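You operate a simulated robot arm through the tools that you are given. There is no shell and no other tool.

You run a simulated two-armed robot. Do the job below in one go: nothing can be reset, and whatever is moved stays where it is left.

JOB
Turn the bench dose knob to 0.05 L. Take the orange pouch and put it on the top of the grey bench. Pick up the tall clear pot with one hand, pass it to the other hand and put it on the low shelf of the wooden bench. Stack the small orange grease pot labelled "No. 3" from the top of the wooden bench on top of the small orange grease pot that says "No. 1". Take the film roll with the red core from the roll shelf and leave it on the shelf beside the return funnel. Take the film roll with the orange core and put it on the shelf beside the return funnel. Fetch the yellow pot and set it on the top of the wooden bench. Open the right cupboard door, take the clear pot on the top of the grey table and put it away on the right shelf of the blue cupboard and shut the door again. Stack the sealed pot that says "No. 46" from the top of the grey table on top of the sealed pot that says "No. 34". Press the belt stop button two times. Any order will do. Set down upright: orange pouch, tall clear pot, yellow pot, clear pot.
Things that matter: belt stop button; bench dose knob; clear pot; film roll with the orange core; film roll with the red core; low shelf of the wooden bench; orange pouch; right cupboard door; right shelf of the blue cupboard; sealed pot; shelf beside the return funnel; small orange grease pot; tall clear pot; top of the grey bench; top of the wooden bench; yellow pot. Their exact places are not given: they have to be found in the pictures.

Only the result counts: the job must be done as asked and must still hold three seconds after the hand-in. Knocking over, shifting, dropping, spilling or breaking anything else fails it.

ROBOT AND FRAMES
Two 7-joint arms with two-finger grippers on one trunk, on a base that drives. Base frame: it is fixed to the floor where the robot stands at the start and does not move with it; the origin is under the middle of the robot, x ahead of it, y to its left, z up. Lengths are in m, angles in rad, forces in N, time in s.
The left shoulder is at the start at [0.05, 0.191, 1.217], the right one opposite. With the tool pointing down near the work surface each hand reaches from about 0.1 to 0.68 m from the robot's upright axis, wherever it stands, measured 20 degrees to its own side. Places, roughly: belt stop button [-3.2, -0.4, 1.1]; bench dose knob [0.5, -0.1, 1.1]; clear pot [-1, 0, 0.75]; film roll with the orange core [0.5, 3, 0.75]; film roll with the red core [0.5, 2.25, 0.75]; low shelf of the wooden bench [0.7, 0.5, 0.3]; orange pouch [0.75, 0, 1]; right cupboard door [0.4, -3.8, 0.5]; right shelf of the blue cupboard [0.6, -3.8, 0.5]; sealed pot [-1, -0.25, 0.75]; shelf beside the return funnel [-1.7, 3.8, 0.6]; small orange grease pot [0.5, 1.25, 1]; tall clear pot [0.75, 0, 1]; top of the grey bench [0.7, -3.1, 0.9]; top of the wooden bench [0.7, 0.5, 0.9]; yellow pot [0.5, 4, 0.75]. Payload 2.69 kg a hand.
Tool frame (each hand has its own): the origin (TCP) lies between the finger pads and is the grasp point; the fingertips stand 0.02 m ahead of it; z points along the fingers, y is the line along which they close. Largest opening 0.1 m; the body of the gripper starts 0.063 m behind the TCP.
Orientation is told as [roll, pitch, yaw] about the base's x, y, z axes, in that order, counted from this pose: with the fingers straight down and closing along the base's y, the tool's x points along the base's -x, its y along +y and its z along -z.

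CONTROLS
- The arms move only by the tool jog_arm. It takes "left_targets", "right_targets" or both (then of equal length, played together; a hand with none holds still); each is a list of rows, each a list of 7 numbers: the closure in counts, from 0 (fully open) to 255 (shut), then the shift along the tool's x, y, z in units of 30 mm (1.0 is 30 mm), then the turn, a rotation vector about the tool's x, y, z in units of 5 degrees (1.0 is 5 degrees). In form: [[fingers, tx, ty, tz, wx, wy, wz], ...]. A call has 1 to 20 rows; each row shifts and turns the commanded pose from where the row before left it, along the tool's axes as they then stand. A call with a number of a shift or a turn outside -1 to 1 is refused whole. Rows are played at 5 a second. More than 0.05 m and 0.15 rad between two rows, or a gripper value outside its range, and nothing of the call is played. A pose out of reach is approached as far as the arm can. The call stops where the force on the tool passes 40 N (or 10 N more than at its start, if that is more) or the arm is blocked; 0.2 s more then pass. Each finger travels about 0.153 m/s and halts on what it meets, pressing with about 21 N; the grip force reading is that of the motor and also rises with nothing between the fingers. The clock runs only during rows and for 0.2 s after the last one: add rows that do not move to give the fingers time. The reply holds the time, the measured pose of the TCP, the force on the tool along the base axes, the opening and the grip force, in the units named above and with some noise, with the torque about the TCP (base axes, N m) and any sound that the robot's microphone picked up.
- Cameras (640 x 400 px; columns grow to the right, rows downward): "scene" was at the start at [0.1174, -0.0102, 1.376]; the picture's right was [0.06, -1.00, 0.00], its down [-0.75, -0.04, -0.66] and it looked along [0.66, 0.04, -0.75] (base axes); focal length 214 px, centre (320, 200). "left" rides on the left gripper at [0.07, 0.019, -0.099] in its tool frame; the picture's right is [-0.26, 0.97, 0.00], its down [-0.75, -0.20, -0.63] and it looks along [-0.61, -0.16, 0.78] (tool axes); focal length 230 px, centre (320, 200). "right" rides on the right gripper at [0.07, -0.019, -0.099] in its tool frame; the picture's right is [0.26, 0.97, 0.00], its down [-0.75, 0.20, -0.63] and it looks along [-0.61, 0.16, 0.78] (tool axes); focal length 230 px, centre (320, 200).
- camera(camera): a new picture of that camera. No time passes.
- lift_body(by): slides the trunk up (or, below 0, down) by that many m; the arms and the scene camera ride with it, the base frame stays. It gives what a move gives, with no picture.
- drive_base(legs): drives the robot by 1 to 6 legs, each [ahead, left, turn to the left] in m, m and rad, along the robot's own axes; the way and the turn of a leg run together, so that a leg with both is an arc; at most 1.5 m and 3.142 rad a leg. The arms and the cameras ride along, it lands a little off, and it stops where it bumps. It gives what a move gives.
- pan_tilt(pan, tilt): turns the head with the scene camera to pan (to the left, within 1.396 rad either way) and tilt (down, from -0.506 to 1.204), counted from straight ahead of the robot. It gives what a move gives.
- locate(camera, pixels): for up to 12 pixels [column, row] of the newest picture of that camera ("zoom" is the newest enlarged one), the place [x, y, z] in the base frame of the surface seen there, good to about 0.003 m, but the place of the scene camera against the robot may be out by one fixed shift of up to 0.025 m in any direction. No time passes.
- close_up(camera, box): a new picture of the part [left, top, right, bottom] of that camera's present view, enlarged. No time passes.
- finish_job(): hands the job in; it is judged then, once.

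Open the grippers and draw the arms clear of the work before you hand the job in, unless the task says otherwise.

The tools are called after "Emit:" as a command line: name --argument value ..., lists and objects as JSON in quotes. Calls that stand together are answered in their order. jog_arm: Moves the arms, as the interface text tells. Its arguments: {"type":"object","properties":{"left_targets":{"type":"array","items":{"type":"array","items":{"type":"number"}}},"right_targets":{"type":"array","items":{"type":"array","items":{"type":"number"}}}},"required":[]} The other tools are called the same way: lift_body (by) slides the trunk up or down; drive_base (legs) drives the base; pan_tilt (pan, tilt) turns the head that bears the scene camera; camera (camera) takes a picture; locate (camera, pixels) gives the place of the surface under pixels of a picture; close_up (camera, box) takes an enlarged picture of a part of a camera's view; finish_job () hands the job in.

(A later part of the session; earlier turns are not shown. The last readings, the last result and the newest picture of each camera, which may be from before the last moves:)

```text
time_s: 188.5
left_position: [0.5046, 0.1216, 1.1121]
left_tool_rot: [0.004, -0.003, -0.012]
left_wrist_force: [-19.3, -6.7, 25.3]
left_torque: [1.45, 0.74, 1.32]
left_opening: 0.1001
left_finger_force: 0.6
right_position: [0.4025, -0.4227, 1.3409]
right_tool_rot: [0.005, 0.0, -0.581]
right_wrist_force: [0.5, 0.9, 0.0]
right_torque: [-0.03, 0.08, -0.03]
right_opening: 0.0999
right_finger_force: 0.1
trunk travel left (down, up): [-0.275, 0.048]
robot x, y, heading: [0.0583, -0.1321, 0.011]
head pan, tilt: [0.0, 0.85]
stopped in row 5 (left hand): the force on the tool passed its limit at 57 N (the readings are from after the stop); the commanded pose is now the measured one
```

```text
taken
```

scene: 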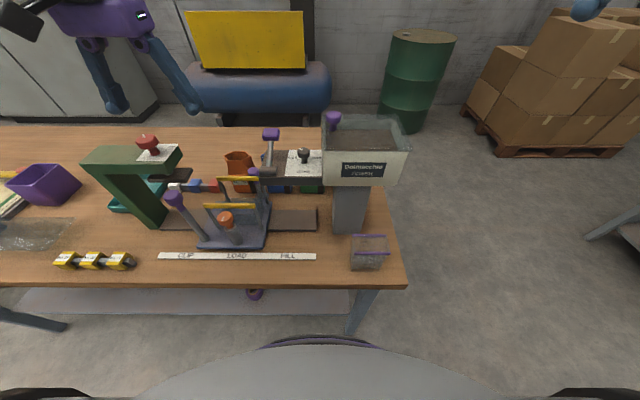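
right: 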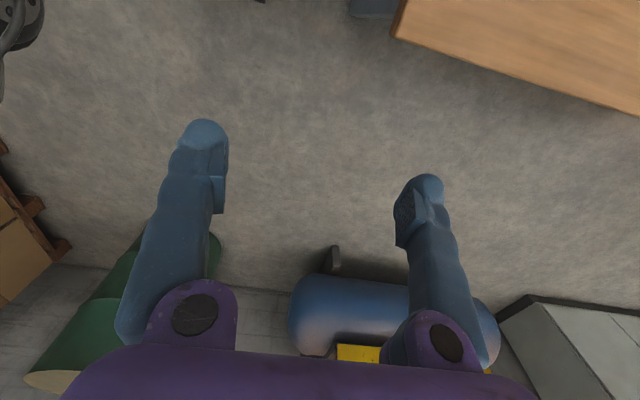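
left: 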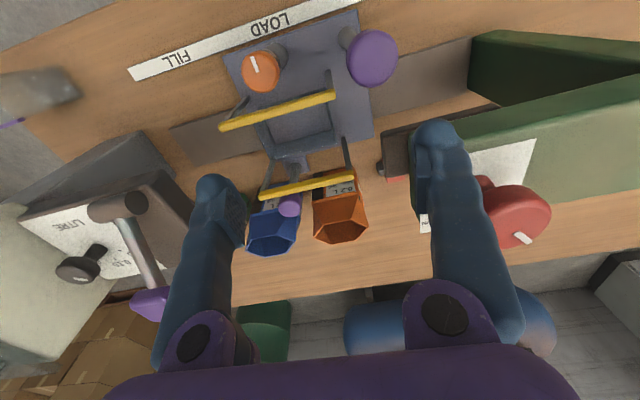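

The left finger touched the green press head (right of the image at (440,170)). I raise the hand straight up at once and check.

Emit:
jog_arm --left_targets '[[0, 0, 0, -0.5, 0, 0, 0], [0, 0, 0, -1, 0, 0, 0], [0, 0, 0, -1, 0, 0, 0], [0, 0, 0, 0, 0, 0, 0]]'

Emit:
camera --camera "left"

Emit:
close_up --camera "scene" --box '[60, 110, 300, 270]'

```text
time_s: 189.5
left_position: [0.5084, 0.1211, 1.1858]
left_tool_rot: [0.003, 0.001, -0.012]
left_wrist_force: [0.4, 0.7, -0.3]
left_torque: [-0.02, 0.01, -0.02]
left_opening: 0.1002
left_finger_force: 0.1
right_position: [0.4053, -0.4216, 1.3397]
right_tool_rot: [0.003, 0.0, -0.58]
right_wrist_force: [-0.1, -0.7, -0.2]
right_torque: [-0.01, -0.01, 0.02]
right_opening: 0.1001
right_finger_force: 0.1
trunk travel left (down, up): [-0.275, 0.048]
robot x, y, heading: [0.0623, -0.1319, 0.006]
head pan, tilt: [0.0, 0.85]
```

```text
taken
```

left: 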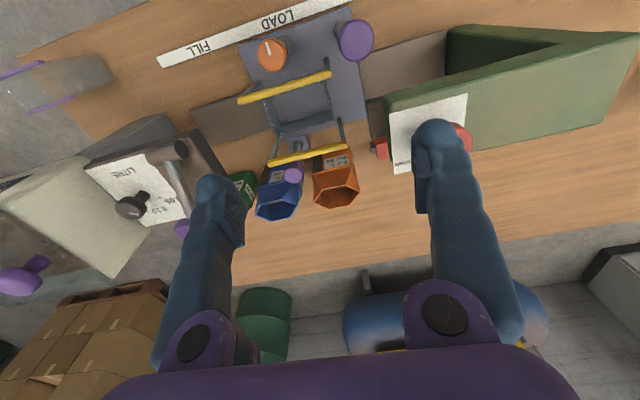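

```text
2.50 times, centred on (180, 190) of scene
```

zoom: 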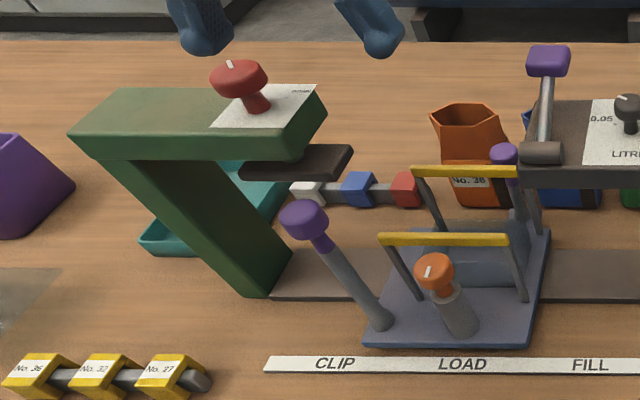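

Things look unchanged. I measure the press's extents (top, dark head, knob) so that the next approach avoids it.

Emit:
locate --camera "zoom" --pixels '[[320, 100], [325, 105], [348, 148], [330, 175], [280, 150], [238, 70], [265, 75], [300, 130], [215, 125], [240, 95], [90, 130], [340, 160]]'

Emit:
close_up --camera "left" --box '[340, 60, 500, 200]'

Emit:
locate --camera "left" --pixels '[[395, 110], [395, 160], [412, 170], [375, 120], [380, 100], [465, 100], [388, 105], [400, 140], [468, 130], [420, 100]]'

```text
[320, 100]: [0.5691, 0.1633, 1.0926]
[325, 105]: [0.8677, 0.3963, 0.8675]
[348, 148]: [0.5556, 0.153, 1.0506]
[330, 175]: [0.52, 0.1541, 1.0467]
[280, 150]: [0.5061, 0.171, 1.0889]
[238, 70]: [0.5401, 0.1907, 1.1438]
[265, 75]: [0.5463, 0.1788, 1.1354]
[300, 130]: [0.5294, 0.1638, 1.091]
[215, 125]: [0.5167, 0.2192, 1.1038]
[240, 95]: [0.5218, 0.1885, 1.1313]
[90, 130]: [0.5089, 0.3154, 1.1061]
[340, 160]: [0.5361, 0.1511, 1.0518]
```

```text
2.86 times, centred on (420, 130) of left
```

zoom: 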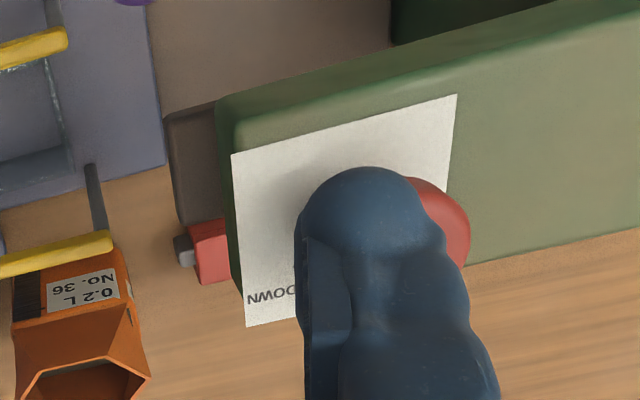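

```text
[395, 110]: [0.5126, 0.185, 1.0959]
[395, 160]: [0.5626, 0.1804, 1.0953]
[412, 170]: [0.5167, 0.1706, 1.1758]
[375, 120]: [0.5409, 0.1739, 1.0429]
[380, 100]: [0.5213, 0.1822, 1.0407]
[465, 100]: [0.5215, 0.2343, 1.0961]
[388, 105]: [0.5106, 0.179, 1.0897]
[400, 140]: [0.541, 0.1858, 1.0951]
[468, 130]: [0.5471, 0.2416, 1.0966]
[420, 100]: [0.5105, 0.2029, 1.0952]
```

The press body ends at y≈0.18, z 1.096 (x up to 0.585), so I stay at z≈1.19 while moving forward past it to x≈0.667, y 0.106, and only then descend.

Emit:
jog_arm --left_targets '[[0, -0.75, -0.1, 0, 0, 0, 0], [0, -0.75, -0.1, 0, 0, 0, 0], [0, -0.75, -0.1, 0, 0, 0, 0], [0, -0.75, -0.1, 0, 0, 0, 0], [0, -0.75, -0.1, 0, 0, 0, 0], [0, -0.75, 0, 0, 0, 0, 0], [0, -0.75, 0, 0, 0, 0, 0], [0, 0, 0, 0, 0, 0, 0]]'

Emit:
camera --camera "left"

```text
time_s: 191.3
left_position: [0.6632, 0.1054, 1.1859]
left_tool_rot: [0.003, -0.001, -0.013]
left_wrist_force: [0.5, 0.1, 0.4]
left_torque: [-0.02, -0.01, -0.03]
left_opening: 0.1001
left_finger_force: 0.0
right_position: [0.4046, -0.4226, 1.3398]
right_tool_rot: [0.003, 0.002, -0.579]
right_wrist_force: [-0.3, -0.8, 0.0]
right_torque: [-0.01, -0.01, 0.02]
right_opening: 0.0999
right_finger_force: 0.1
trunk travel left (down, up): [-0.275, 0.048]
robot x, y, heading: [0.0598, -0.1321, 0.007]
head pan, tilt: [0.0, 0.85]
```

```text
taken
```

left: 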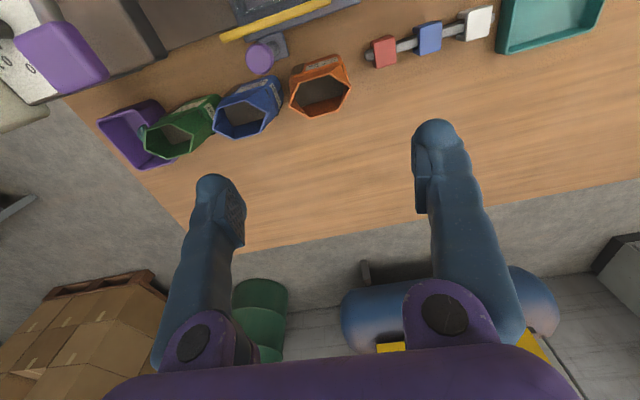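

Over the pouch without reach problems. I measure the mouth again at (320,92) and the neighbours for exact centring.

Emit:
close_up --camera "left" --box '[200, 40, 400, 165]'

Emit:
locate --camera "zoom" --pixels '[[289, 160], [318, 115], [455, 95], [478, 150], [445, 225], [330, 240], [262, 190], [225, 290], [290, 140], [470, 110], [200, 200], [385, 170]]'

```text
3.20 times, centred on (300, 102) of left
```

zoom: 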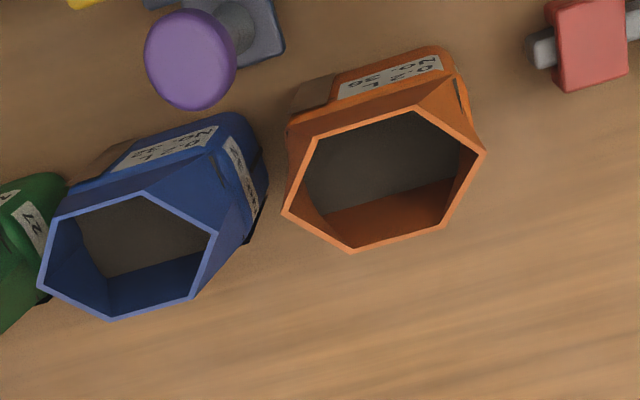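

```text
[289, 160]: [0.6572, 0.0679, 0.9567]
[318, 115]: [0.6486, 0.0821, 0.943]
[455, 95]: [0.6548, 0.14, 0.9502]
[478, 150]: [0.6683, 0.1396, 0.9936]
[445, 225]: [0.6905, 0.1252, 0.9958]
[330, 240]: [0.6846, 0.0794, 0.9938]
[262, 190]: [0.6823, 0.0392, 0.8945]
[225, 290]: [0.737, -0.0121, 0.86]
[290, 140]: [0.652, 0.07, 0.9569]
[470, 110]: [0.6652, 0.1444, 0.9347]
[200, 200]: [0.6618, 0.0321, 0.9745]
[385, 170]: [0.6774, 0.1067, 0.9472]
```

The pouch holds contents up to z≈0.947 and its mouth is centred at (0.670, 0.1045). I correct 7 mm and descend to z≈1.03, then check alignment again.

Emit:
jog_arm --left_targets '[[0, -0.23, -0.03, 0.5, 0, 0, 0], [0, 0, 0, 0.9, 0, 0, 0], [0, 0, 0, 0.9, 0, 0, 0], [0, 0, 0, 0.9, 0, 0, 0], [0, 0, 0, 0.9, 0, 0, 0], [0, 0, 0, 0.9, 0, 0, 0], [0, 0, 0, 0, 0, 0, 0]]'

Emit:
camera --camera "left"

```text
time_s: 192.9
left_position: [0.6718, 0.1065, 1.0343]
left_tool_rot: [0.004, -0.002, -0.012]
left_wrist_force: [0.4, 0.2, 0.3]
left_torque: [0.01, 0.01, -0.02]
left_opening: 0.0998
left_finger_force: 0.0
right_position: [0.4054, -0.4224, 1.3392]
right_tool_rot: [0.005, 0.001, -0.579]
right_wrist_force: [-0.5, 0.2, -0.1]
right_torque: [0.01, 0.0, -0.03]
right_opening: 0.1
right_finger_force: 0.1
trunk travel left (down, up): [-0.275, 0.048]
robot x, y, heading: [0.0619, -0.1327, 0.01]
head pan, tilt: [0.0, 0.85]
```

```text
taken
```

left: 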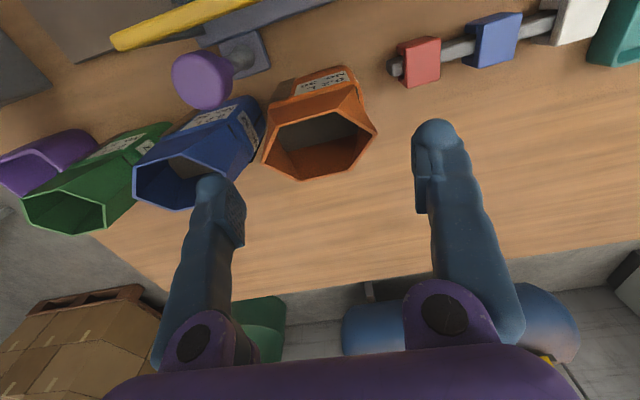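

Aligned within 4 mm. I descend to z≈0.943 beside the pouch and close gently.

Emit:
jog_arm --left_targets '[[0, 0.1, 0.03, 0.7, 0, 0, 0], [0, 0, 0, 0.8, 0, 0, 0], [0, 0, 0, 0.8, 0, 0, 0], [0, 0, 0, 0.75, 0, 0, 0], [0, 0, 0, 0, 0, 0, 0]]'

Emit:
camera --camera "left"

```text
time_s: 194.1
left_position: [0.671, 0.1034, 0.9645]
left_tool_rot: [0.003, -0.031, -0.009]
left_wrist_force: [0.4, 0.1, 0.3]
left_torque: [0.01, 0.01, 0.01]
left_opening: 0.1
left_finger_force: 0.0
right_position: [0.3984, -0.4249, 1.3429]
right_tool_rot: [0.011, -0.006, -0.58]
right_wrist_force: [-0.3, 0.7, 1.1]
right_torque: [0.04, -0.01, 0.03]
right_opening: 0.0999
right_finger_force: 0.0
trunk travel left (down, up): [-0.275, 0.048]
robot x, y, heading: [0.0577, -0.1349, 0.009]
head pan, tilt: [0.0, 0.85]
```

```text
taken
```

left: 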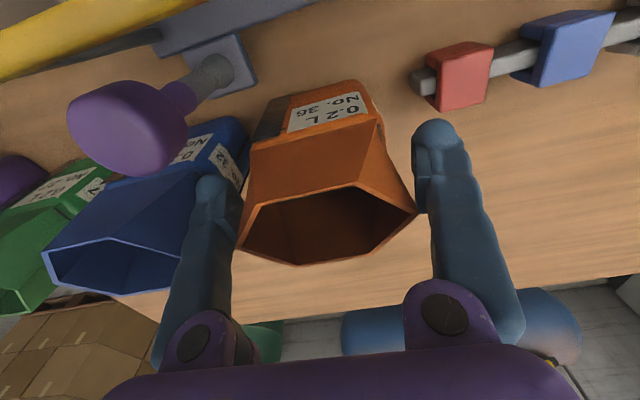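

The hand stopped ~2 cm high and the whole robot shifted a little, so some part of the arm is touching something. I look at the scene before going on.

Emit:
camera --camera "scene"

Emit:
close_up --camera "scene" --box '[100, 60, 340, 220]'

```text
taken
```

scene: 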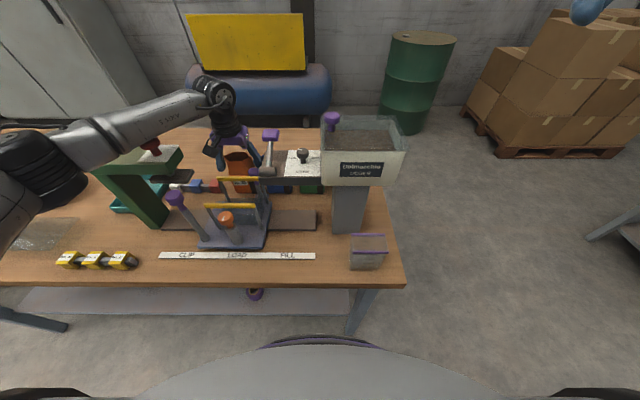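

```text
2.50 times, centred on (220, 140) of scene
```

zoom: 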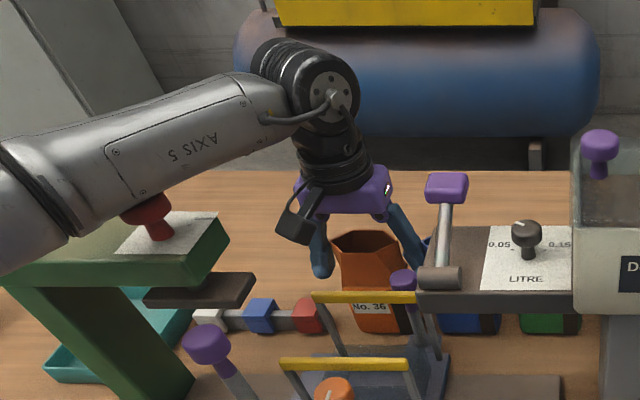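

The forearm rests on the press's red knob. I raise the hand 12 mm to free it; at z≈0.975 the fingertips still overlap the pouch by about 4 cm, so I can grip there.

Emit:
jog_arm --left_targets '[[0, 0, 0, -0.5, 0, 0, 0], [0, 0, 0, -0.5, 0, 0, 0], [0, 0, 0, 0, 0, 0, 0]]'

Emit:
close_up --camera "scene" --box '[100, 60, 340, 220]'

Emit:
camera --camera "left"

```text
time_s: 194.9
left_position: [0.6685, 0.1041, 0.9726]
left_tool_rot: [0.006, 0.001, -0.012]
left_wrist_force: [-0.6, 0.8, 0.2]
left_torque: [0.02, -0.01, -0.02]
left_opening: 0.1
left_finger_force: 0.0
right_position: [0.4052, -0.4218, 1.3402]
right_tool_rot: [0.005, 0.0, -0.58]
right_wrist_force: [0.4, 0.4, -0.1]
right_torque: [0.0, 0.01, 0.0]
right_opening: 0.1
right_finger_force: 0.1
trunk travel left (down, up): [-0.275, 0.048]
robot x, y, heading: [0.0618, -0.133, 0.006]
head pan, tilt: [0.0, 0.85]
```

```text
2.50 times, centred on (220, 140) of scene
```

zoom: 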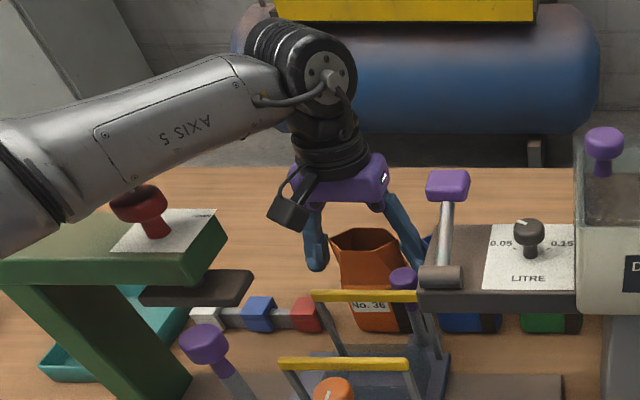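

```text
taken
```

left: 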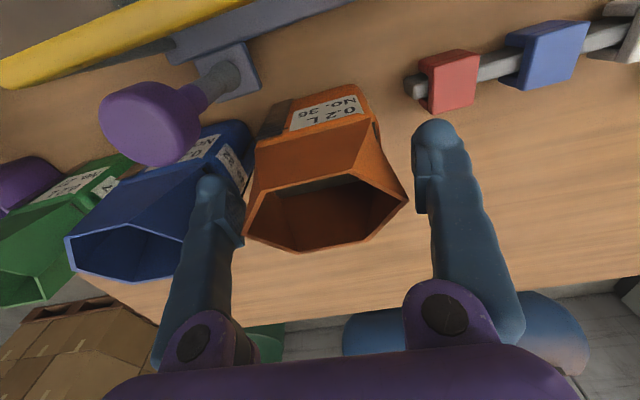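

Free again, and the pouch mouth is centred within 3 mm between the fingers. I close on it.

Emit:
jog_arm --left_targets '[[0, 0, 0.1, 0, 0, 0, 0], [40, 0, 0, 0, 0, 0, 0], [70, 0, 0, 0, 0, 0, 0], [120, 0, 0, 0, 0, 0, 0], [200, 0, 0, 0, 0, 0, 0], [255, 0, 0, 0, 0, 0, 0], [255, 0, 0, 0, 0, 0, 0]]'

Emit:
camera --camera "left"

```text
time_s: 196.5
left_position: [0.6681, 0.1091, 0.9726]
left_tool_rot: [0.004, -0.001, -0.012]
left_wrist_force: [0.3, 0.1, 0.1]
left_torque: [-0.02, 0.03, 0.02]
left_opening: 0.0899
left_finger_force: 21.1
right_position: [0.405, -0.4217, 1.3406]
right_tool_rot: [0.003, 0.001, -0.579]
right_wrist_force: [-0.3, 0.9, -0.7]
right_torque: [0.0, 0.03, 0.03]
right_opening: 0.1001
right_finger_force: 0.0
trunk travel left (down, up): [-0.275, 0.048]
robot x, y, heading: [0.0545, -0.1323, 0.008]
head pan, tilt: [0.0, 0.85]
```

```text
taken
```

left: 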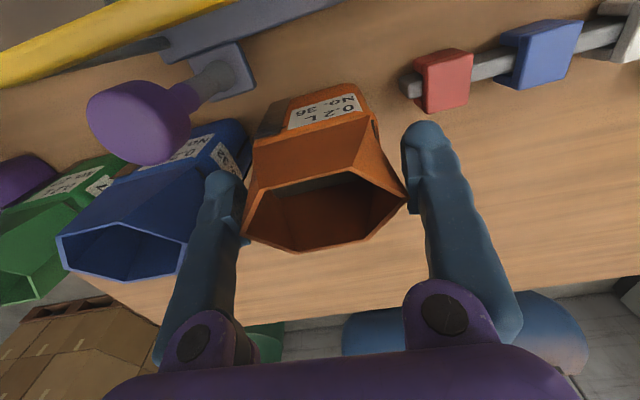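

It is held at the two mouth corners (opening 0.090, 21 N), above its centre of mass, so it should hang upright. I lift slowly 4 cm and check.

Emit:
jog_arm --left_targets '[[255, 0, 0, -0.3, 0, 0, 0], [255, 0, 0, -0.3, 0, 0, 0], [255, 0, 0, -0.3, 0, 0, 0], [255, 0, 0, -0.4, 0, 0, 0], [255, 0, 0, 0, 0, 0, 0]]'

Emit:
camera --camera "left"

Emit:
close_up --camera "scene" --box '[100, 60, 340, 220]'

```text
time_s: 197.7
left_position: [0.6682, 0.1094, 1.0127]
left_tool_rot: [0.005, 0.0, -0.014]
left_wrist_force: [0.4, 1.0, -0.4]
left_torque: [-0.02, 0.0, 0.01]
left_opening: 0.09
left_finger_force: 21.4
right_position: [0.4051, -0.422, 1.3395]
right_tool_rot: [0.004, 0.001, -0.579]
right_wrist_force: [-0.4, 0.1, 0.2]
right_torque: [-0.01, 0.03, 0.02]
right_opening: 0.0999
right_finger_force: 0.0
trunk travel left (down, up): [-0.275, 0.048]
robot x, y, heading: [0.0614, -0.1317, 0.005]
head pan, tilt: [0.0, 0.85]
```

```text
taken
```

left: 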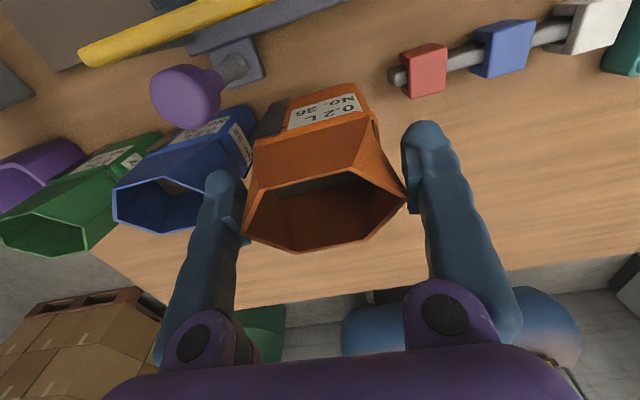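

```text
2.50 times, centred on (220, 140) of scene
```

zoom: 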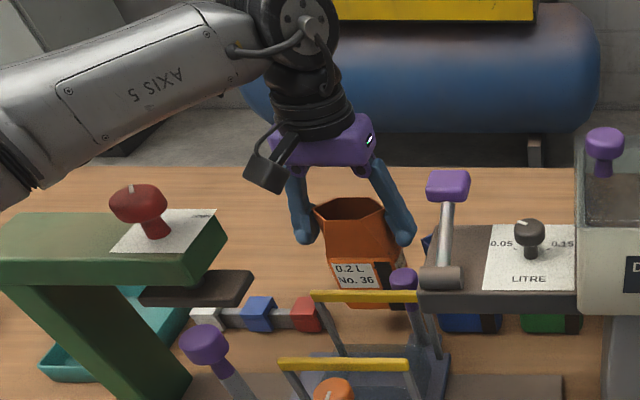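

Lifted cleanly with the pouch upright. I raise to z≈1.2, shift to y≈0.09 (midway between press and doser), and draw it back over the bench front.

Emit:
jog_arm --left_targets '[[255, 0, 0, -0.8, 0, 0, 0], [255, 0, 0, -0.9, 0, 0, 0], [255, 0, -0.1, -0.9, 0, 0, 0], [255, 0, -0.1, -0.9, 0, 0, 0], [255, 0, -0.2, -0.9, 0, 0, 0], [255, 0, -0.2, -0.9, 0, 0, 0], [255, 0, 0, -0.9, 0, 0, 0], [255, 0.5, 0, 0, 0, 0, 0], [255, 0.9, 0, 0, 0, 0, 0], [255, 0.9, 0, 0, 0, 0, 0], [255, 0.9, 0, 0, 0, 0, 0], [255, 0.9, 0, 0, 0, 0, 0], [255, 0.9, 0, 0, 0, 0, 0], [255, 0.9, 0, 0, 0, 0, 0], [255, 0.9, 0, 0, 0, 0, 0], [255, 0.9, 0, 0, 0, 0, 0], [255, 0.9, 0, 0, 0, 0, 0], [255, 0.9, 0, 0, 0, 0, 0], [255, 0.5, 0, 0, 0, 0, 0]]'

Emit:
camera --camera "scene"

Emit:
camera --camera "left"

```text
time_s: 201.7
left_position: [0.3675, 0.0954, 1.1976]
left_tool_rot: [0.003, -0.001, -0.012]
left_wrist_force: [0.4, -0.1, 0.3]
left_torque: [-0.02, -0.03, -0.01]
left_opening: 0.0903
left_finger_force: 20.8
right_position: [0.4054, -0.4218, 1.3397]
right_tool_rot: [0.005, 0.001, -0.58]
right_wrist_force: [0.3, -0.3, -0.8]
right_torque: [0.0, 0.0, -0.03]
right_opening: 0.0998
right_finger_force: 0.0
trunk travel left (down, up): [-0.275, 0.048]
robot x, y, heading: [0.0611, -0.129, 0.005]
head pan, tilt: [0.0, 0.85]
```

```text
taken
```

scene: 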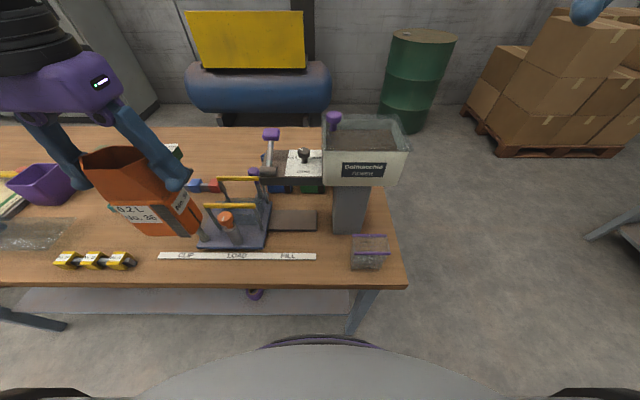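

```text
taken
```

left: 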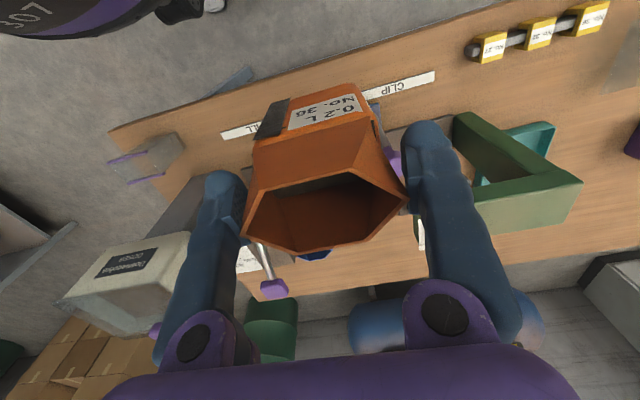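

The pouch is in the left hand. I back to the middle of the aisle and turn 180° to face the grey table.

Emit:
drive_base --legs '[[-0.21, 0, 0], [0, 0, 3.13]]'

Emit:
camera --camera "scene"

Emit:
close_up --camera "scene" --box '[160, 100, 480, 300]'

```text
time_s: 210.5
left_position: [-0.4717, -0.3416, 1.1974]
left_tool_rot: [0.003, 0.002, 3.06]
left_wrist_force: [0.3, 1.1, -0.2]
left_torque: [-0.01, 0.0, 0.0]
left_opening: 0.0904
left_finger_force: 20.9
right_position: [-0.4723, 0.1764, 1.3391]
right_tool_rot: [0.003, 0.001, 2.491]
right_wrist_force: [0.2, -0.2, -0.3]
right_torque: [0.0, 0.04, -0.01]
right_opening: 0.1
right_finger_force: 0.0
trunk travel left (down, up): [-0.275, 0.048]
robot x, y, heading: [-0.1488, -0.1349, 3.081]
head pan, tilt: [0.0, 0.85]
```

```text
taken
```

scene: 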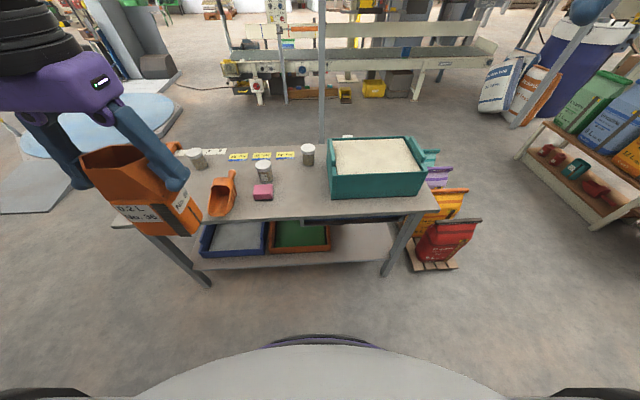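

```text
2.00 times, centred on (320, 200) of scene
```

zoom: 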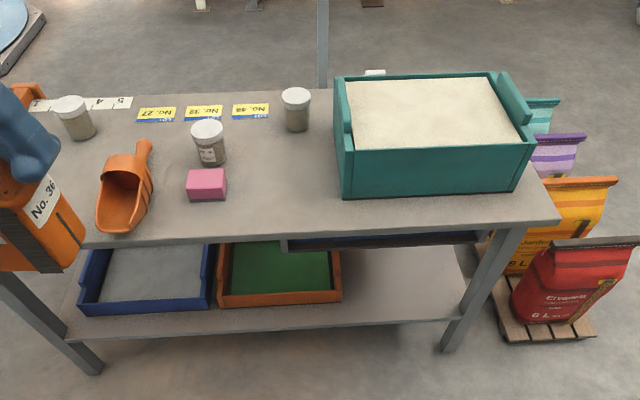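

On the grey table stand several white-lidded pots (zoom (75,118), (208,142), (296,108), and one lid behind the teal box at (375,72)). I zoom in to read labels.

Emit:
close_up --camera "scene" --box '[170, 130, 330, 230]'

Emit:
close_up --camera "scene" --box '[290, 115, 450, 215]'

Emit:
close_up --camera "scene" --box '[215, 40, 375, 140]'

Emit:
camera --camera "left"

Emit:
camera --camera "right"

```text
4.00 times, centred on (250, 180) of scene
```

zoom: 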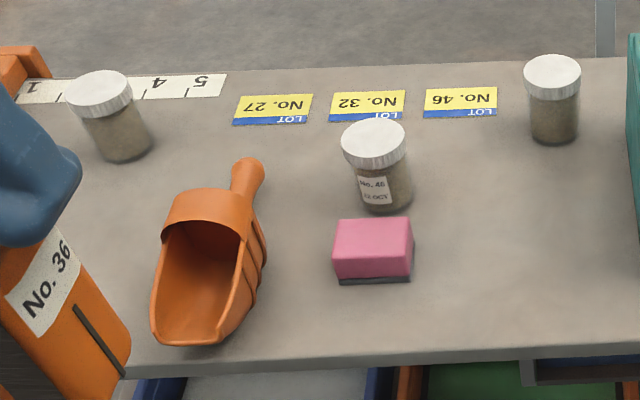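

```text
4.00 times, centred on (370, 165) of scene
```

zoom: 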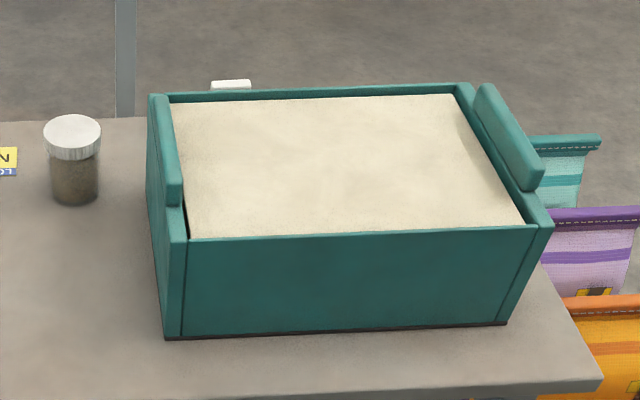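

```text
4.00 times, centred on (295, 90) of scene
```

zoom: 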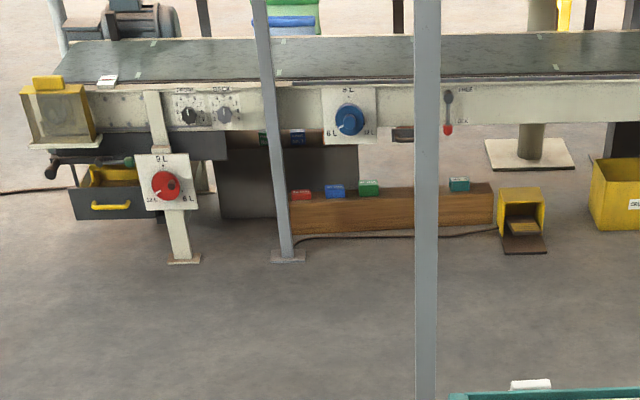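

```text
taken
```

left: 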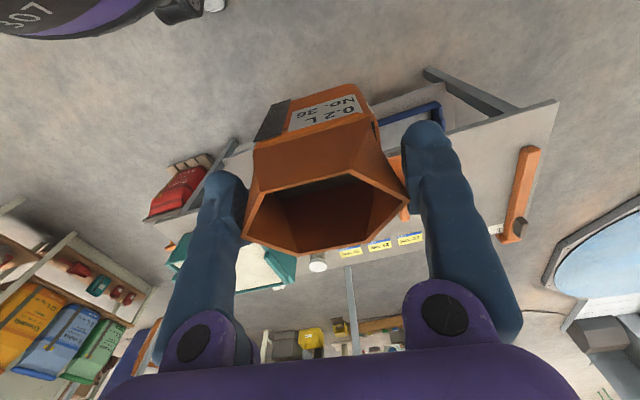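

```text
taken
```

right: 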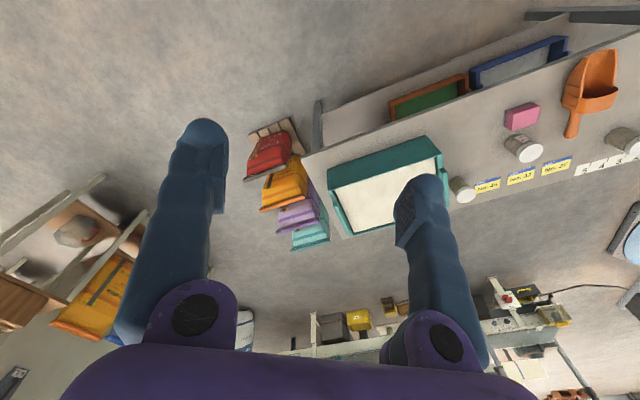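

The middle pot reads "No. 46 …OCT"; the others' labels face elsewhere. I locate all the pots and zoom on each.

Emit:
close_up --camera "scene" --box '[240, 150, 304, 200]'

Emit:
locate --camera "scene" --pixels '[[195, 154], [200, 165], [264, 166], [266, 178], [308, 148], [308, 160], [348, 137], [262, 190], [225, 195], [130, 220], [435, 210], [330, 190]]'

Emit:
close_up --camera "scene" --box '[176, 135, 240, 185]'

Emit:
close_up --camera "scene" --box '[290, 125, 354, 175]'

Emit:
close_up --camera "right" --box '[440, 90, 640, 215]'

```text
8.00 times, centred on (272, 175) of scene
```

zoom: 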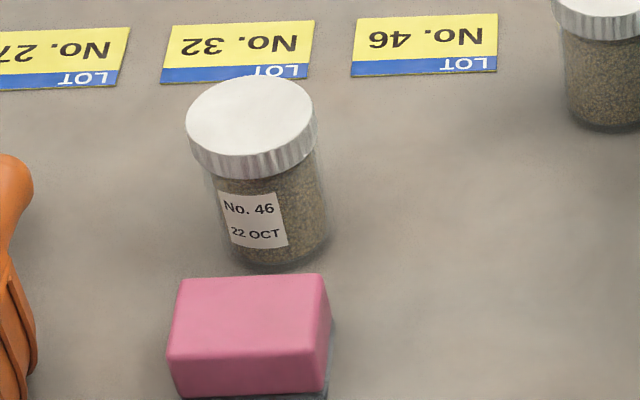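

```text
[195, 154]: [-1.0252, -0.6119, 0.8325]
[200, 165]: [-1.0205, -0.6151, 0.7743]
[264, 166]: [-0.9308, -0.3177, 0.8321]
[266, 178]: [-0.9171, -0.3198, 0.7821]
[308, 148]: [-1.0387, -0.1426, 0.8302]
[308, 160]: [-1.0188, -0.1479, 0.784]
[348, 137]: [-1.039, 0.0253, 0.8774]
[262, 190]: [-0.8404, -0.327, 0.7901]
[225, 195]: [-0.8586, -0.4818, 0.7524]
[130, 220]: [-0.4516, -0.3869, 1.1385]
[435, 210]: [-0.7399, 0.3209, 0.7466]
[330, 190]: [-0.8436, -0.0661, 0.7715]
```

```text
8.00 times, centred on (208, 160) of scene
```

zoom: 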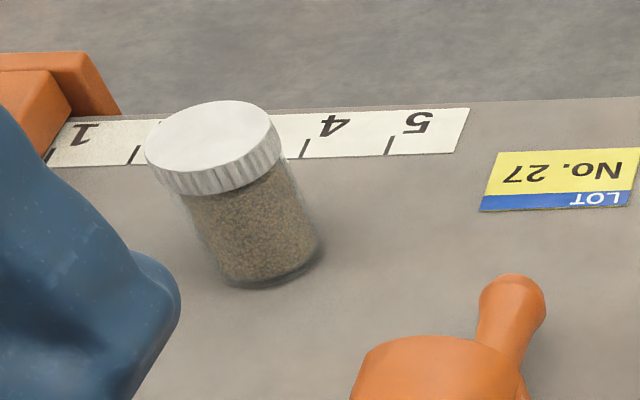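

```text
8.00 times, centred on (322, 150) of scene
```

zoom: 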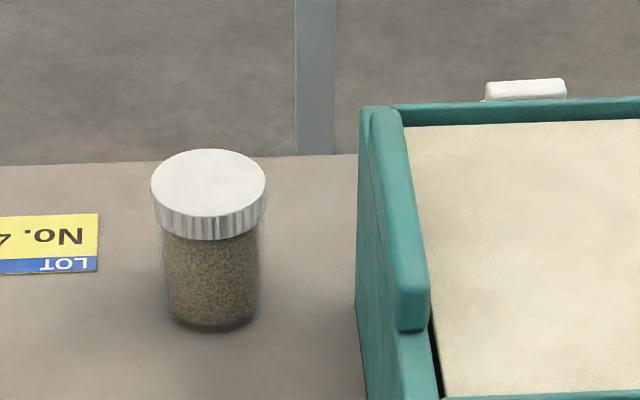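

```text
3.20 times, centred on (540, 152) of right
```

zoom: 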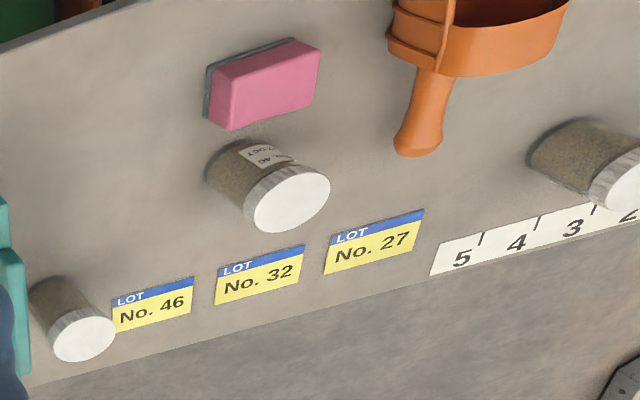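

No. 46 stands at about (−0.93, −0.32). A white top also shows behind the teal box near (−1.04, 0.03), possibly the clear pot. I turn the right hand to its default yaw and move it forward so its camera sees behind the box.

Emit:
jog_arm --right_targets '[[0, 0, 0, 0, 0, 0, -1], [0, 0, 0, 0, 0, 0, -1], [0, 0, 0, 0, 0, 0, -1], [0, 0, 0, 0, 0, 0, -1], [0, 0, 0, 0, 0, 0, -1], [0, 0, 0, 0, 0, 0, -1], [0, 0, 0, 0, 0, 0, -0.7], [0, -0.8, 0, 0, 0, 0, 0], [0, -0.8, 0, 0, 0, 0, 0], [0, -0.8, 0, 0, 0, 0, 0], [0, -0.8, 0, 0, 0, 0, 0], [0, -0.8, 0, 0, 0, 0, 0], [0, -0.8, 0, 0, 0, 0, 0], [0, 0, 0, 0, 0, 0, 0]]'

Emit:
camera --camera "right"

```text
time_s: 213.5
left_position: [-0.4707, -0.3416, 1.1968]
left_tool_rot: [0.002, -0.001, 3.059]
left_wrist_force: [-0.4, -0.3, -0.6]
left_torque: [-0.01, 0.01, 0.0]
left_opening: 0.0904
left_finger_force: 20.9
right_position: [-0.6155, 0.1881, 1.3399]
right_tool_rot: [0.004, -0.004, 3.077]
right_wrist_force: [0.3, -0.2, -0.4]
right_torque: [0.02, 0.02, -0.01]
right_opening: 0.1001
right_finger_force: 0.0
trunk travel left (down, up): [-0.275, 0.048]
robot x, y, heading: [-0.1494, -0.134, 3.079]
head pan, tilt: [0.0, 0.85]
```

```text
taken
```

right: 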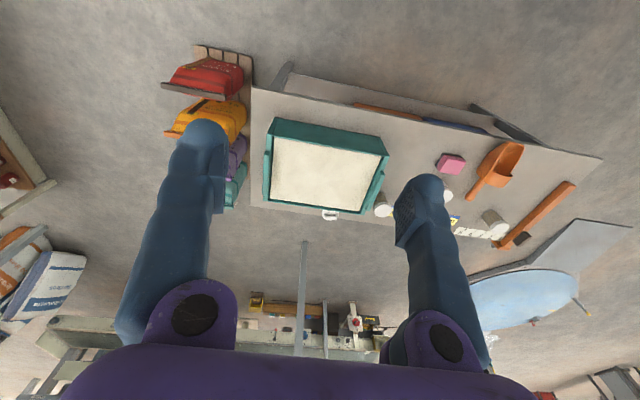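

Emit:
close_up --camera "right" --box '[240, 180, 400, 280]'

Emit:
locate --camera "zoom" --pixels '[[360, 135], [360, 145], [330, 160], [590, 120], [100, 130], [520, 145], [400, 180]]'

```text
4.00 times, centred on (320, 230) of right
```

zoom: 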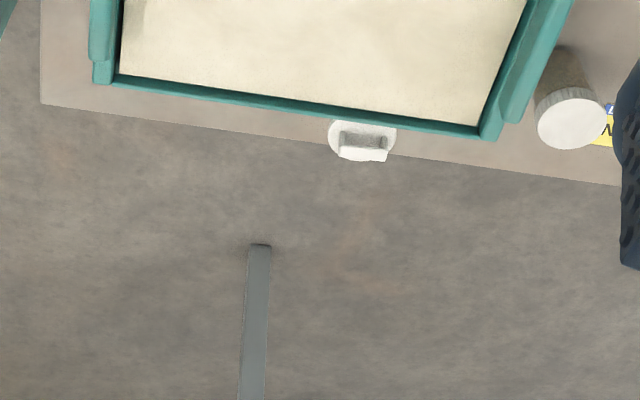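

```text
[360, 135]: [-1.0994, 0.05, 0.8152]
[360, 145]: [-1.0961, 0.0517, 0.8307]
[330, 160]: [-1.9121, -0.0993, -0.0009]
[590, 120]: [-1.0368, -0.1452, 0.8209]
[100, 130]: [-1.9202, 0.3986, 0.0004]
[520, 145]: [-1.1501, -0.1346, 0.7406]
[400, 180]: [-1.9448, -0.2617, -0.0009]
```

Behind the teal box is a small pot with a white, handled lid near (−1.06, 0.05). It and the sealed pots would be easier from the table's far side, so I look for a way round: first panning left.

Emit:
pan_tilt --pan 0.7 --tilt 0.6

Emit:
camera --camera "scene"

Emit:
pan_tilt --pan -0.5 --tilt 0.5

Emit:
camera --camera "scene"

```text
time_s: 214.6
left_position: [-0.471, -0.3416, 1.1972]
left_tool_rot: [0.003, -0.001, 3.06]
left_wrist_force: [-0.6, 0.6, 0.1]
left_torque: [-0.02, 0.02, 0.04]
left_opening: 0.0904
left_finger_force: 21.4
right_position: [-0.6155, 0.1869, 1.3402]
right_tool_rot: [0.004, -0.001, 3.078]
right_wrist_force: [0.3, 0.7, 0.6]
right_torque: [0.01, 0.01, 0.0]
right_opening: 0.0998
right_finger_force: 0.1
trunk travel left (down, up): [-0.275, 0.048]
robot x, y, heading: [-0.1513, -0.1344, 3.079]
head pan, tilt: [0.7, 0.6]
```

```text
taken
```

scene: 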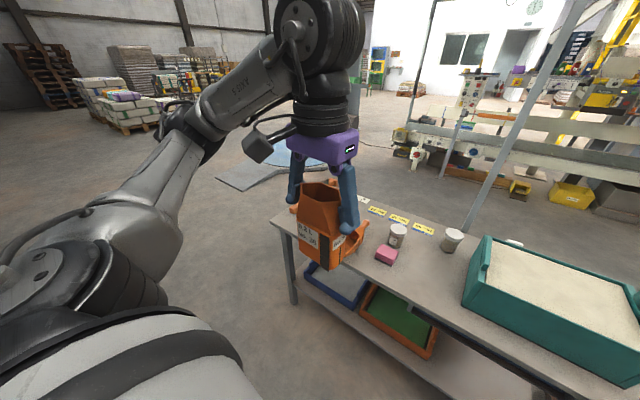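

```text
time_s: 216.0
left_position: [-0.4709, -0.3411, 1.1969]
left_tool_rot: [0.001, 0.0, 3.059]
left_wrist_force: [-0.2, 0.8, -0.4]
left_torque: [-0.02, -0.01, 0.02]
left_opening: 0.0904
left_finger_force: 21.2
right_position: [-0.6155, 0.188, 1.3398]
right_tool_rot: [0.002, -0.001, 3.077]
right_wrist_force: [-0.7, 0.1, 0.6]
right_torque: [0.03, 0.01, 0.01]
right_opening: 0.0998
right_finger_force: 0.0
trunk travel left (down, up): [-0.275, 0.048]
robot x, y, heading: [-0.1466, -0.1299, 3.08]
head pan, tilt: [-0.499, 0.499]
```

```text
taken
```

scene: 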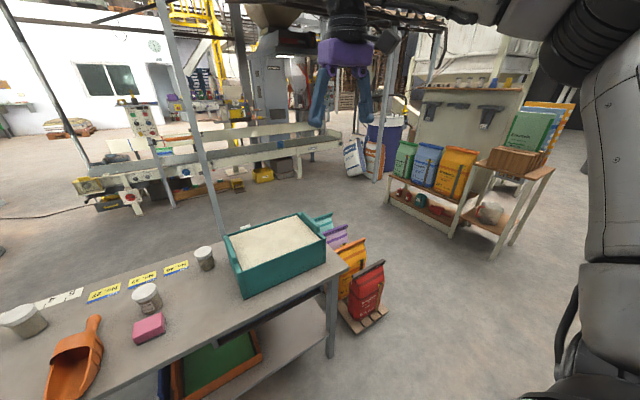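

I measure the obstacles around the table's far side: the pole, the bag pallet, the rack and the blue mat, to choose a route.

Emit:
locate --camera "scene" --pixels '[[221, 232], [365, 325], [385, 305], [325, 225], [340, 250], [345, 340], [395, 205], [490, 250], [400, 260], [430, 300], [240, 190], [175, 205]]'

Emit:
pan_tilt --pan 0.35 --tilt 0.5

Emit:
camera --camera "scene"

```text
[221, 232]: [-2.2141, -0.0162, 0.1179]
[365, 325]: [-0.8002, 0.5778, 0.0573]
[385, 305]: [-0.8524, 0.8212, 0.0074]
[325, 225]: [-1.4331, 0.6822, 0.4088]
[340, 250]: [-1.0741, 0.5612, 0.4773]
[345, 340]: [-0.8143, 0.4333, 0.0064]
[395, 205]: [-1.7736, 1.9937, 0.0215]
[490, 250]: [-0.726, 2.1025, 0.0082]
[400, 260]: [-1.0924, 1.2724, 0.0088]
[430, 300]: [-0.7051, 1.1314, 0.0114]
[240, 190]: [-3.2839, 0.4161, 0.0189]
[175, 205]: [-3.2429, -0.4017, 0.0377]
```

```text
time_s: 217.1
left_position: [-0.471, -0.3413, 1.1976]
left_tool_rot: [0.003, -0.001, 3.059]
left_wrist_force: [1.1, -0.2, -0.5]
left_torque: [-0.02, -0.02, 0.01]
left_opening: 0.0903
left_finger_force: 21.3
right_position: [-0.6155, 0.187, 1.3401]
right_tool_rot: [0.006, -0.003, 3.077]
right_wrist_force: [-0.2, -0.5, 0.2]
right_torque: [0.02, -0.01, -0.02]
right_opening: 0.1
right_finger_force: 0.1
trunk travel left (down, up): [-0.275, 0.048]
robot x, y, heading: [-0.1449, -0.134, 3.083]
head pan, tilt: [0.351, 0.499]
```

```text
taken
```

scene: 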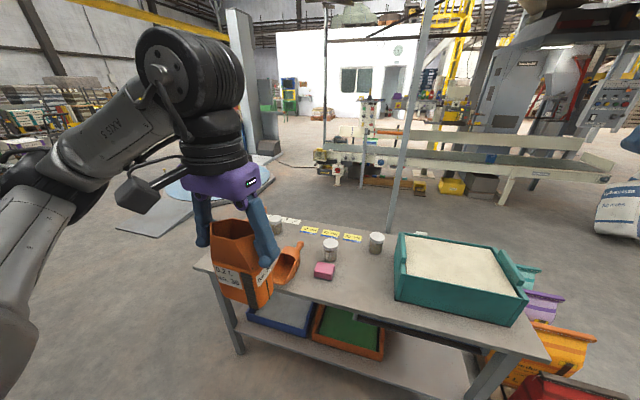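

The pole stands at (−2.2, 0) and bags at the table's right end. I locate the blue disc and ramp at the left end to judge that route.

Emit:
locate --camera "scene" --pixels '[[180, 192], [150, 235], [120, 225], [165, 205], [200, 205], [270, 215], [395, 225], [225, 280], [480, 395], [300, 195], [340, 185], [190, 180]]'

Emit:
close_up --camera "right" --box '[150, 30, 350, 230]'

Emit:
locate --camera "right" --pixels '[[250, 90], [250, 200], [205, 85], [175, 130], [235, 195], [228, 208], [245, 170], [600, 160], [590, 190], [560, 270], [470, 290], [500, 225]]'

```text
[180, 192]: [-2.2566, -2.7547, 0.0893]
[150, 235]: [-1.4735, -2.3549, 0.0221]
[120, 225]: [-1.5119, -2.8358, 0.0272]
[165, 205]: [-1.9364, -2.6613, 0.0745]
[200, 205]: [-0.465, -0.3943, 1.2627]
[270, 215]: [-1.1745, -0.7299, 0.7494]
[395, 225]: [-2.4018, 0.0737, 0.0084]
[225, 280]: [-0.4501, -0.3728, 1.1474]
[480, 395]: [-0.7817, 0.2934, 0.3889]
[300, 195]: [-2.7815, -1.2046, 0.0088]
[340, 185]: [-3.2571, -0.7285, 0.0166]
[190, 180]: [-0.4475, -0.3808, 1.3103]
```

```text
2.00 times, centred on (250, 130) of right
```

zoom: 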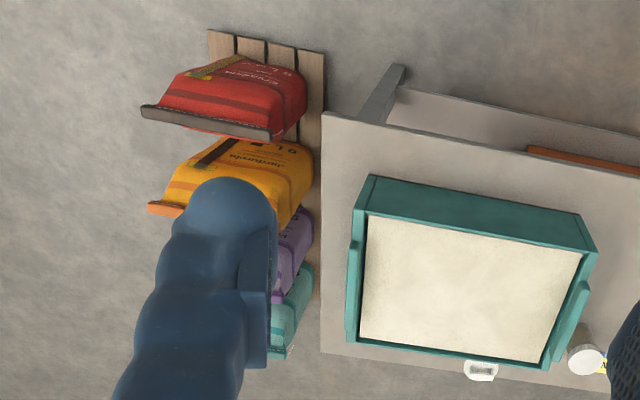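

```text
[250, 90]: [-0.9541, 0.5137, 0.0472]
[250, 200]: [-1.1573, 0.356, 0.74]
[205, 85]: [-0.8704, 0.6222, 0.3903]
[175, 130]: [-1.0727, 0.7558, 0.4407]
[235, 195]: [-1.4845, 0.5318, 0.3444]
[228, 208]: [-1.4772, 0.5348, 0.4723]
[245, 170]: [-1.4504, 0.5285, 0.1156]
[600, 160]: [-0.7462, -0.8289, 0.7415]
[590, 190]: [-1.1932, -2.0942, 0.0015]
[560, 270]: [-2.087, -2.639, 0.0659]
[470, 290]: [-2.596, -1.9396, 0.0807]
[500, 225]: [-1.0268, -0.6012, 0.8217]
```

The −y side is free (blue disc only beyond y −1.9). I first deliver the pouch: turn back to face +x and drive along −y to the grey bench.

Emit:
jog_arm --right_targets '[[0, 0.9, 0, 0, 0, 0, 0], [0, 0.9, 0, 0, 0, 0, 0], [0, 0.9, 0, 0, 0, 0, 0], [0, 0.9, 0, 0, 0, 0, 0], [0, 0.9, 0, 0, 0, 0, 0]]'

Emit:
drive_base --legs '[[0, 0, -3.083], [0, -1.3, 0], [0, -1.2, 0]]'

Emit:
pan_tilt --pan -0.3 --tilt 0.6

Emit:
camera --camera "scene"

```text
time_s: 218.3
left_position: [-0.4709, -0.341, 1.1977]
left_tool_rot: [0.004, -0.001, 3.061]
left_wrist_force: [1.1, 0.5, -0.4]
left_torque: [-0.02, 0.01, -0.04]
left_opening: 0.0903
left_finger_force: 20.4
right_position: [-0.4804, 0.1787, 1.339]
right_tool_rot: [0.004, -0.001, 3.077]
right_wrist_force: [-0.6, 0.6, 0.3]
right_torque: [-0.02, -0.01, 0.01]
right_opening: 0.0999
right_finger_force: 0.3
trunk travel left (down, up): [-0.275, 0.048]
robot x, y, heading: [-0.1471, -0.1353, 3.078]
head pan, tilt: [0.351, 0.499]
```

```text
time_s: 247.6
left_position: [0.217, -2.4111, 1.1974]
left_tool_rot: [0.005, -0.001, 0.0]
left_wrist_force: [-0.3, 0.7, -0.3]
left_torque: [0.02, -0.01, 0.02]
left_opening: 0.0897
left_finger_force: 20.9
right_position: [0.2713, -2.9282, 1.3405]
right_tool_rot: [0.004, -0.001, 0.018]
right_wrist_force: [0.3, -0.9, 0.2]
right_torque: [-0.03, 0.0, 0.01]
right_opening: 0.1001
right_finger_force: 0.0
trunk travel left (down, up): [-0.275, 0.048]
robot x, y, heading: [-0.0903, -2.646, 0.024]
head pan, tilt: [0.351, 0.499]
```

```text
time_s: 248.6
left_position: [0.2172, -2.4114, 1.1986]
left_tool_rot: [0.004, 0.0, 0.003]
left_wrist_force: [-0.1, 0.9, -0.2]
left_torque: [-0.01, -0.04, 0.02]
left_opening: 0.0901
left_finger_force: 20.6
right_position: [0.2719, -2.9281, 1.3399]
right_tool_rot: [0.003, -0.004, 0.021]
right_wrist_force: [-0.1, -0.6, -0.7]
right_torque: [0.01, 0.04, 0.01]
right_opening: 0.1003
right_finger_force: 0.1
trunk travel left (down, up): [-0.275, 0.048]
robot x, y, heading: [-0.0866, -2.6421, 0.021]
head pan, tilt: [-0.3, 0.6]
```

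```text
taken
```

scene: 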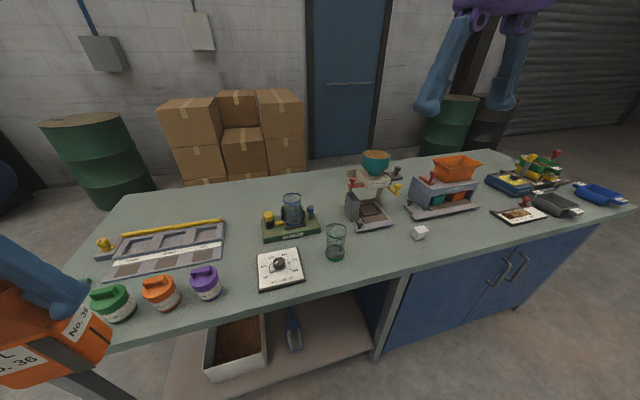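

The grey bench has free areas, and the blue cupboard with two doors (handles near (500,272) and (518,265)) is under its right part. I locate edges, free spots and the handles.

Emit:
locate --camera "scene" --pixels '[[360, 283], [110, 340], [630, 208], [110, 210], [240, 250], [400, 245], [310, 245], [235, 205], [335, 255], [280, 275], [500, 272], [520, 265]]'

Emit:
close_up --camera "scene" --box '[200, 170, 440, 320]'

Emit:
close_up --camera "scene" --box '[360, 220, 600, 370]'

```text
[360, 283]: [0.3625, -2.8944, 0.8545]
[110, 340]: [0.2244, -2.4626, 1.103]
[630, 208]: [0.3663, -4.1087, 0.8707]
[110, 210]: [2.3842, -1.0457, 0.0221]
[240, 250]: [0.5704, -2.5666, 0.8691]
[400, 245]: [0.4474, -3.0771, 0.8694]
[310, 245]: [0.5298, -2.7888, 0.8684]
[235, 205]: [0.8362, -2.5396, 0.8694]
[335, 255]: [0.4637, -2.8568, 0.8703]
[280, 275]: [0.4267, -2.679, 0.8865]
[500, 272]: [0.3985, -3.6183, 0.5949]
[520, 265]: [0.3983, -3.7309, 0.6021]
```

```text
2.67 times, centred on (320, 245) of scene
```

zoom: 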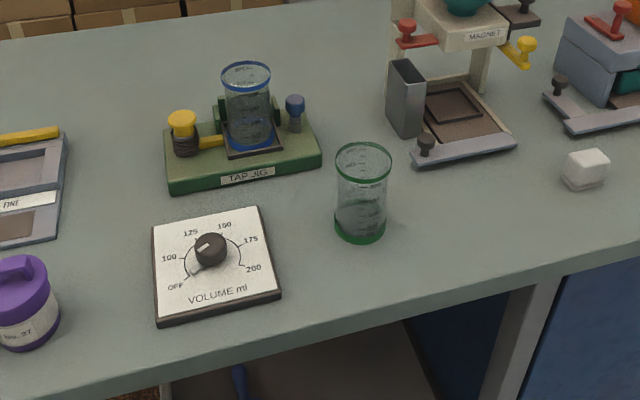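

```text
2.67 times, centred on (480, 295) of scene
```

zoom: 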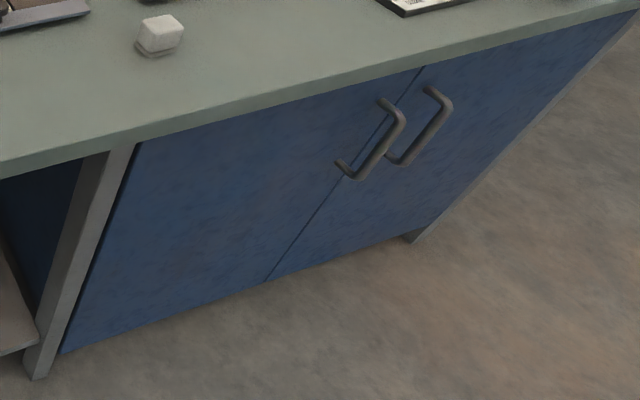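

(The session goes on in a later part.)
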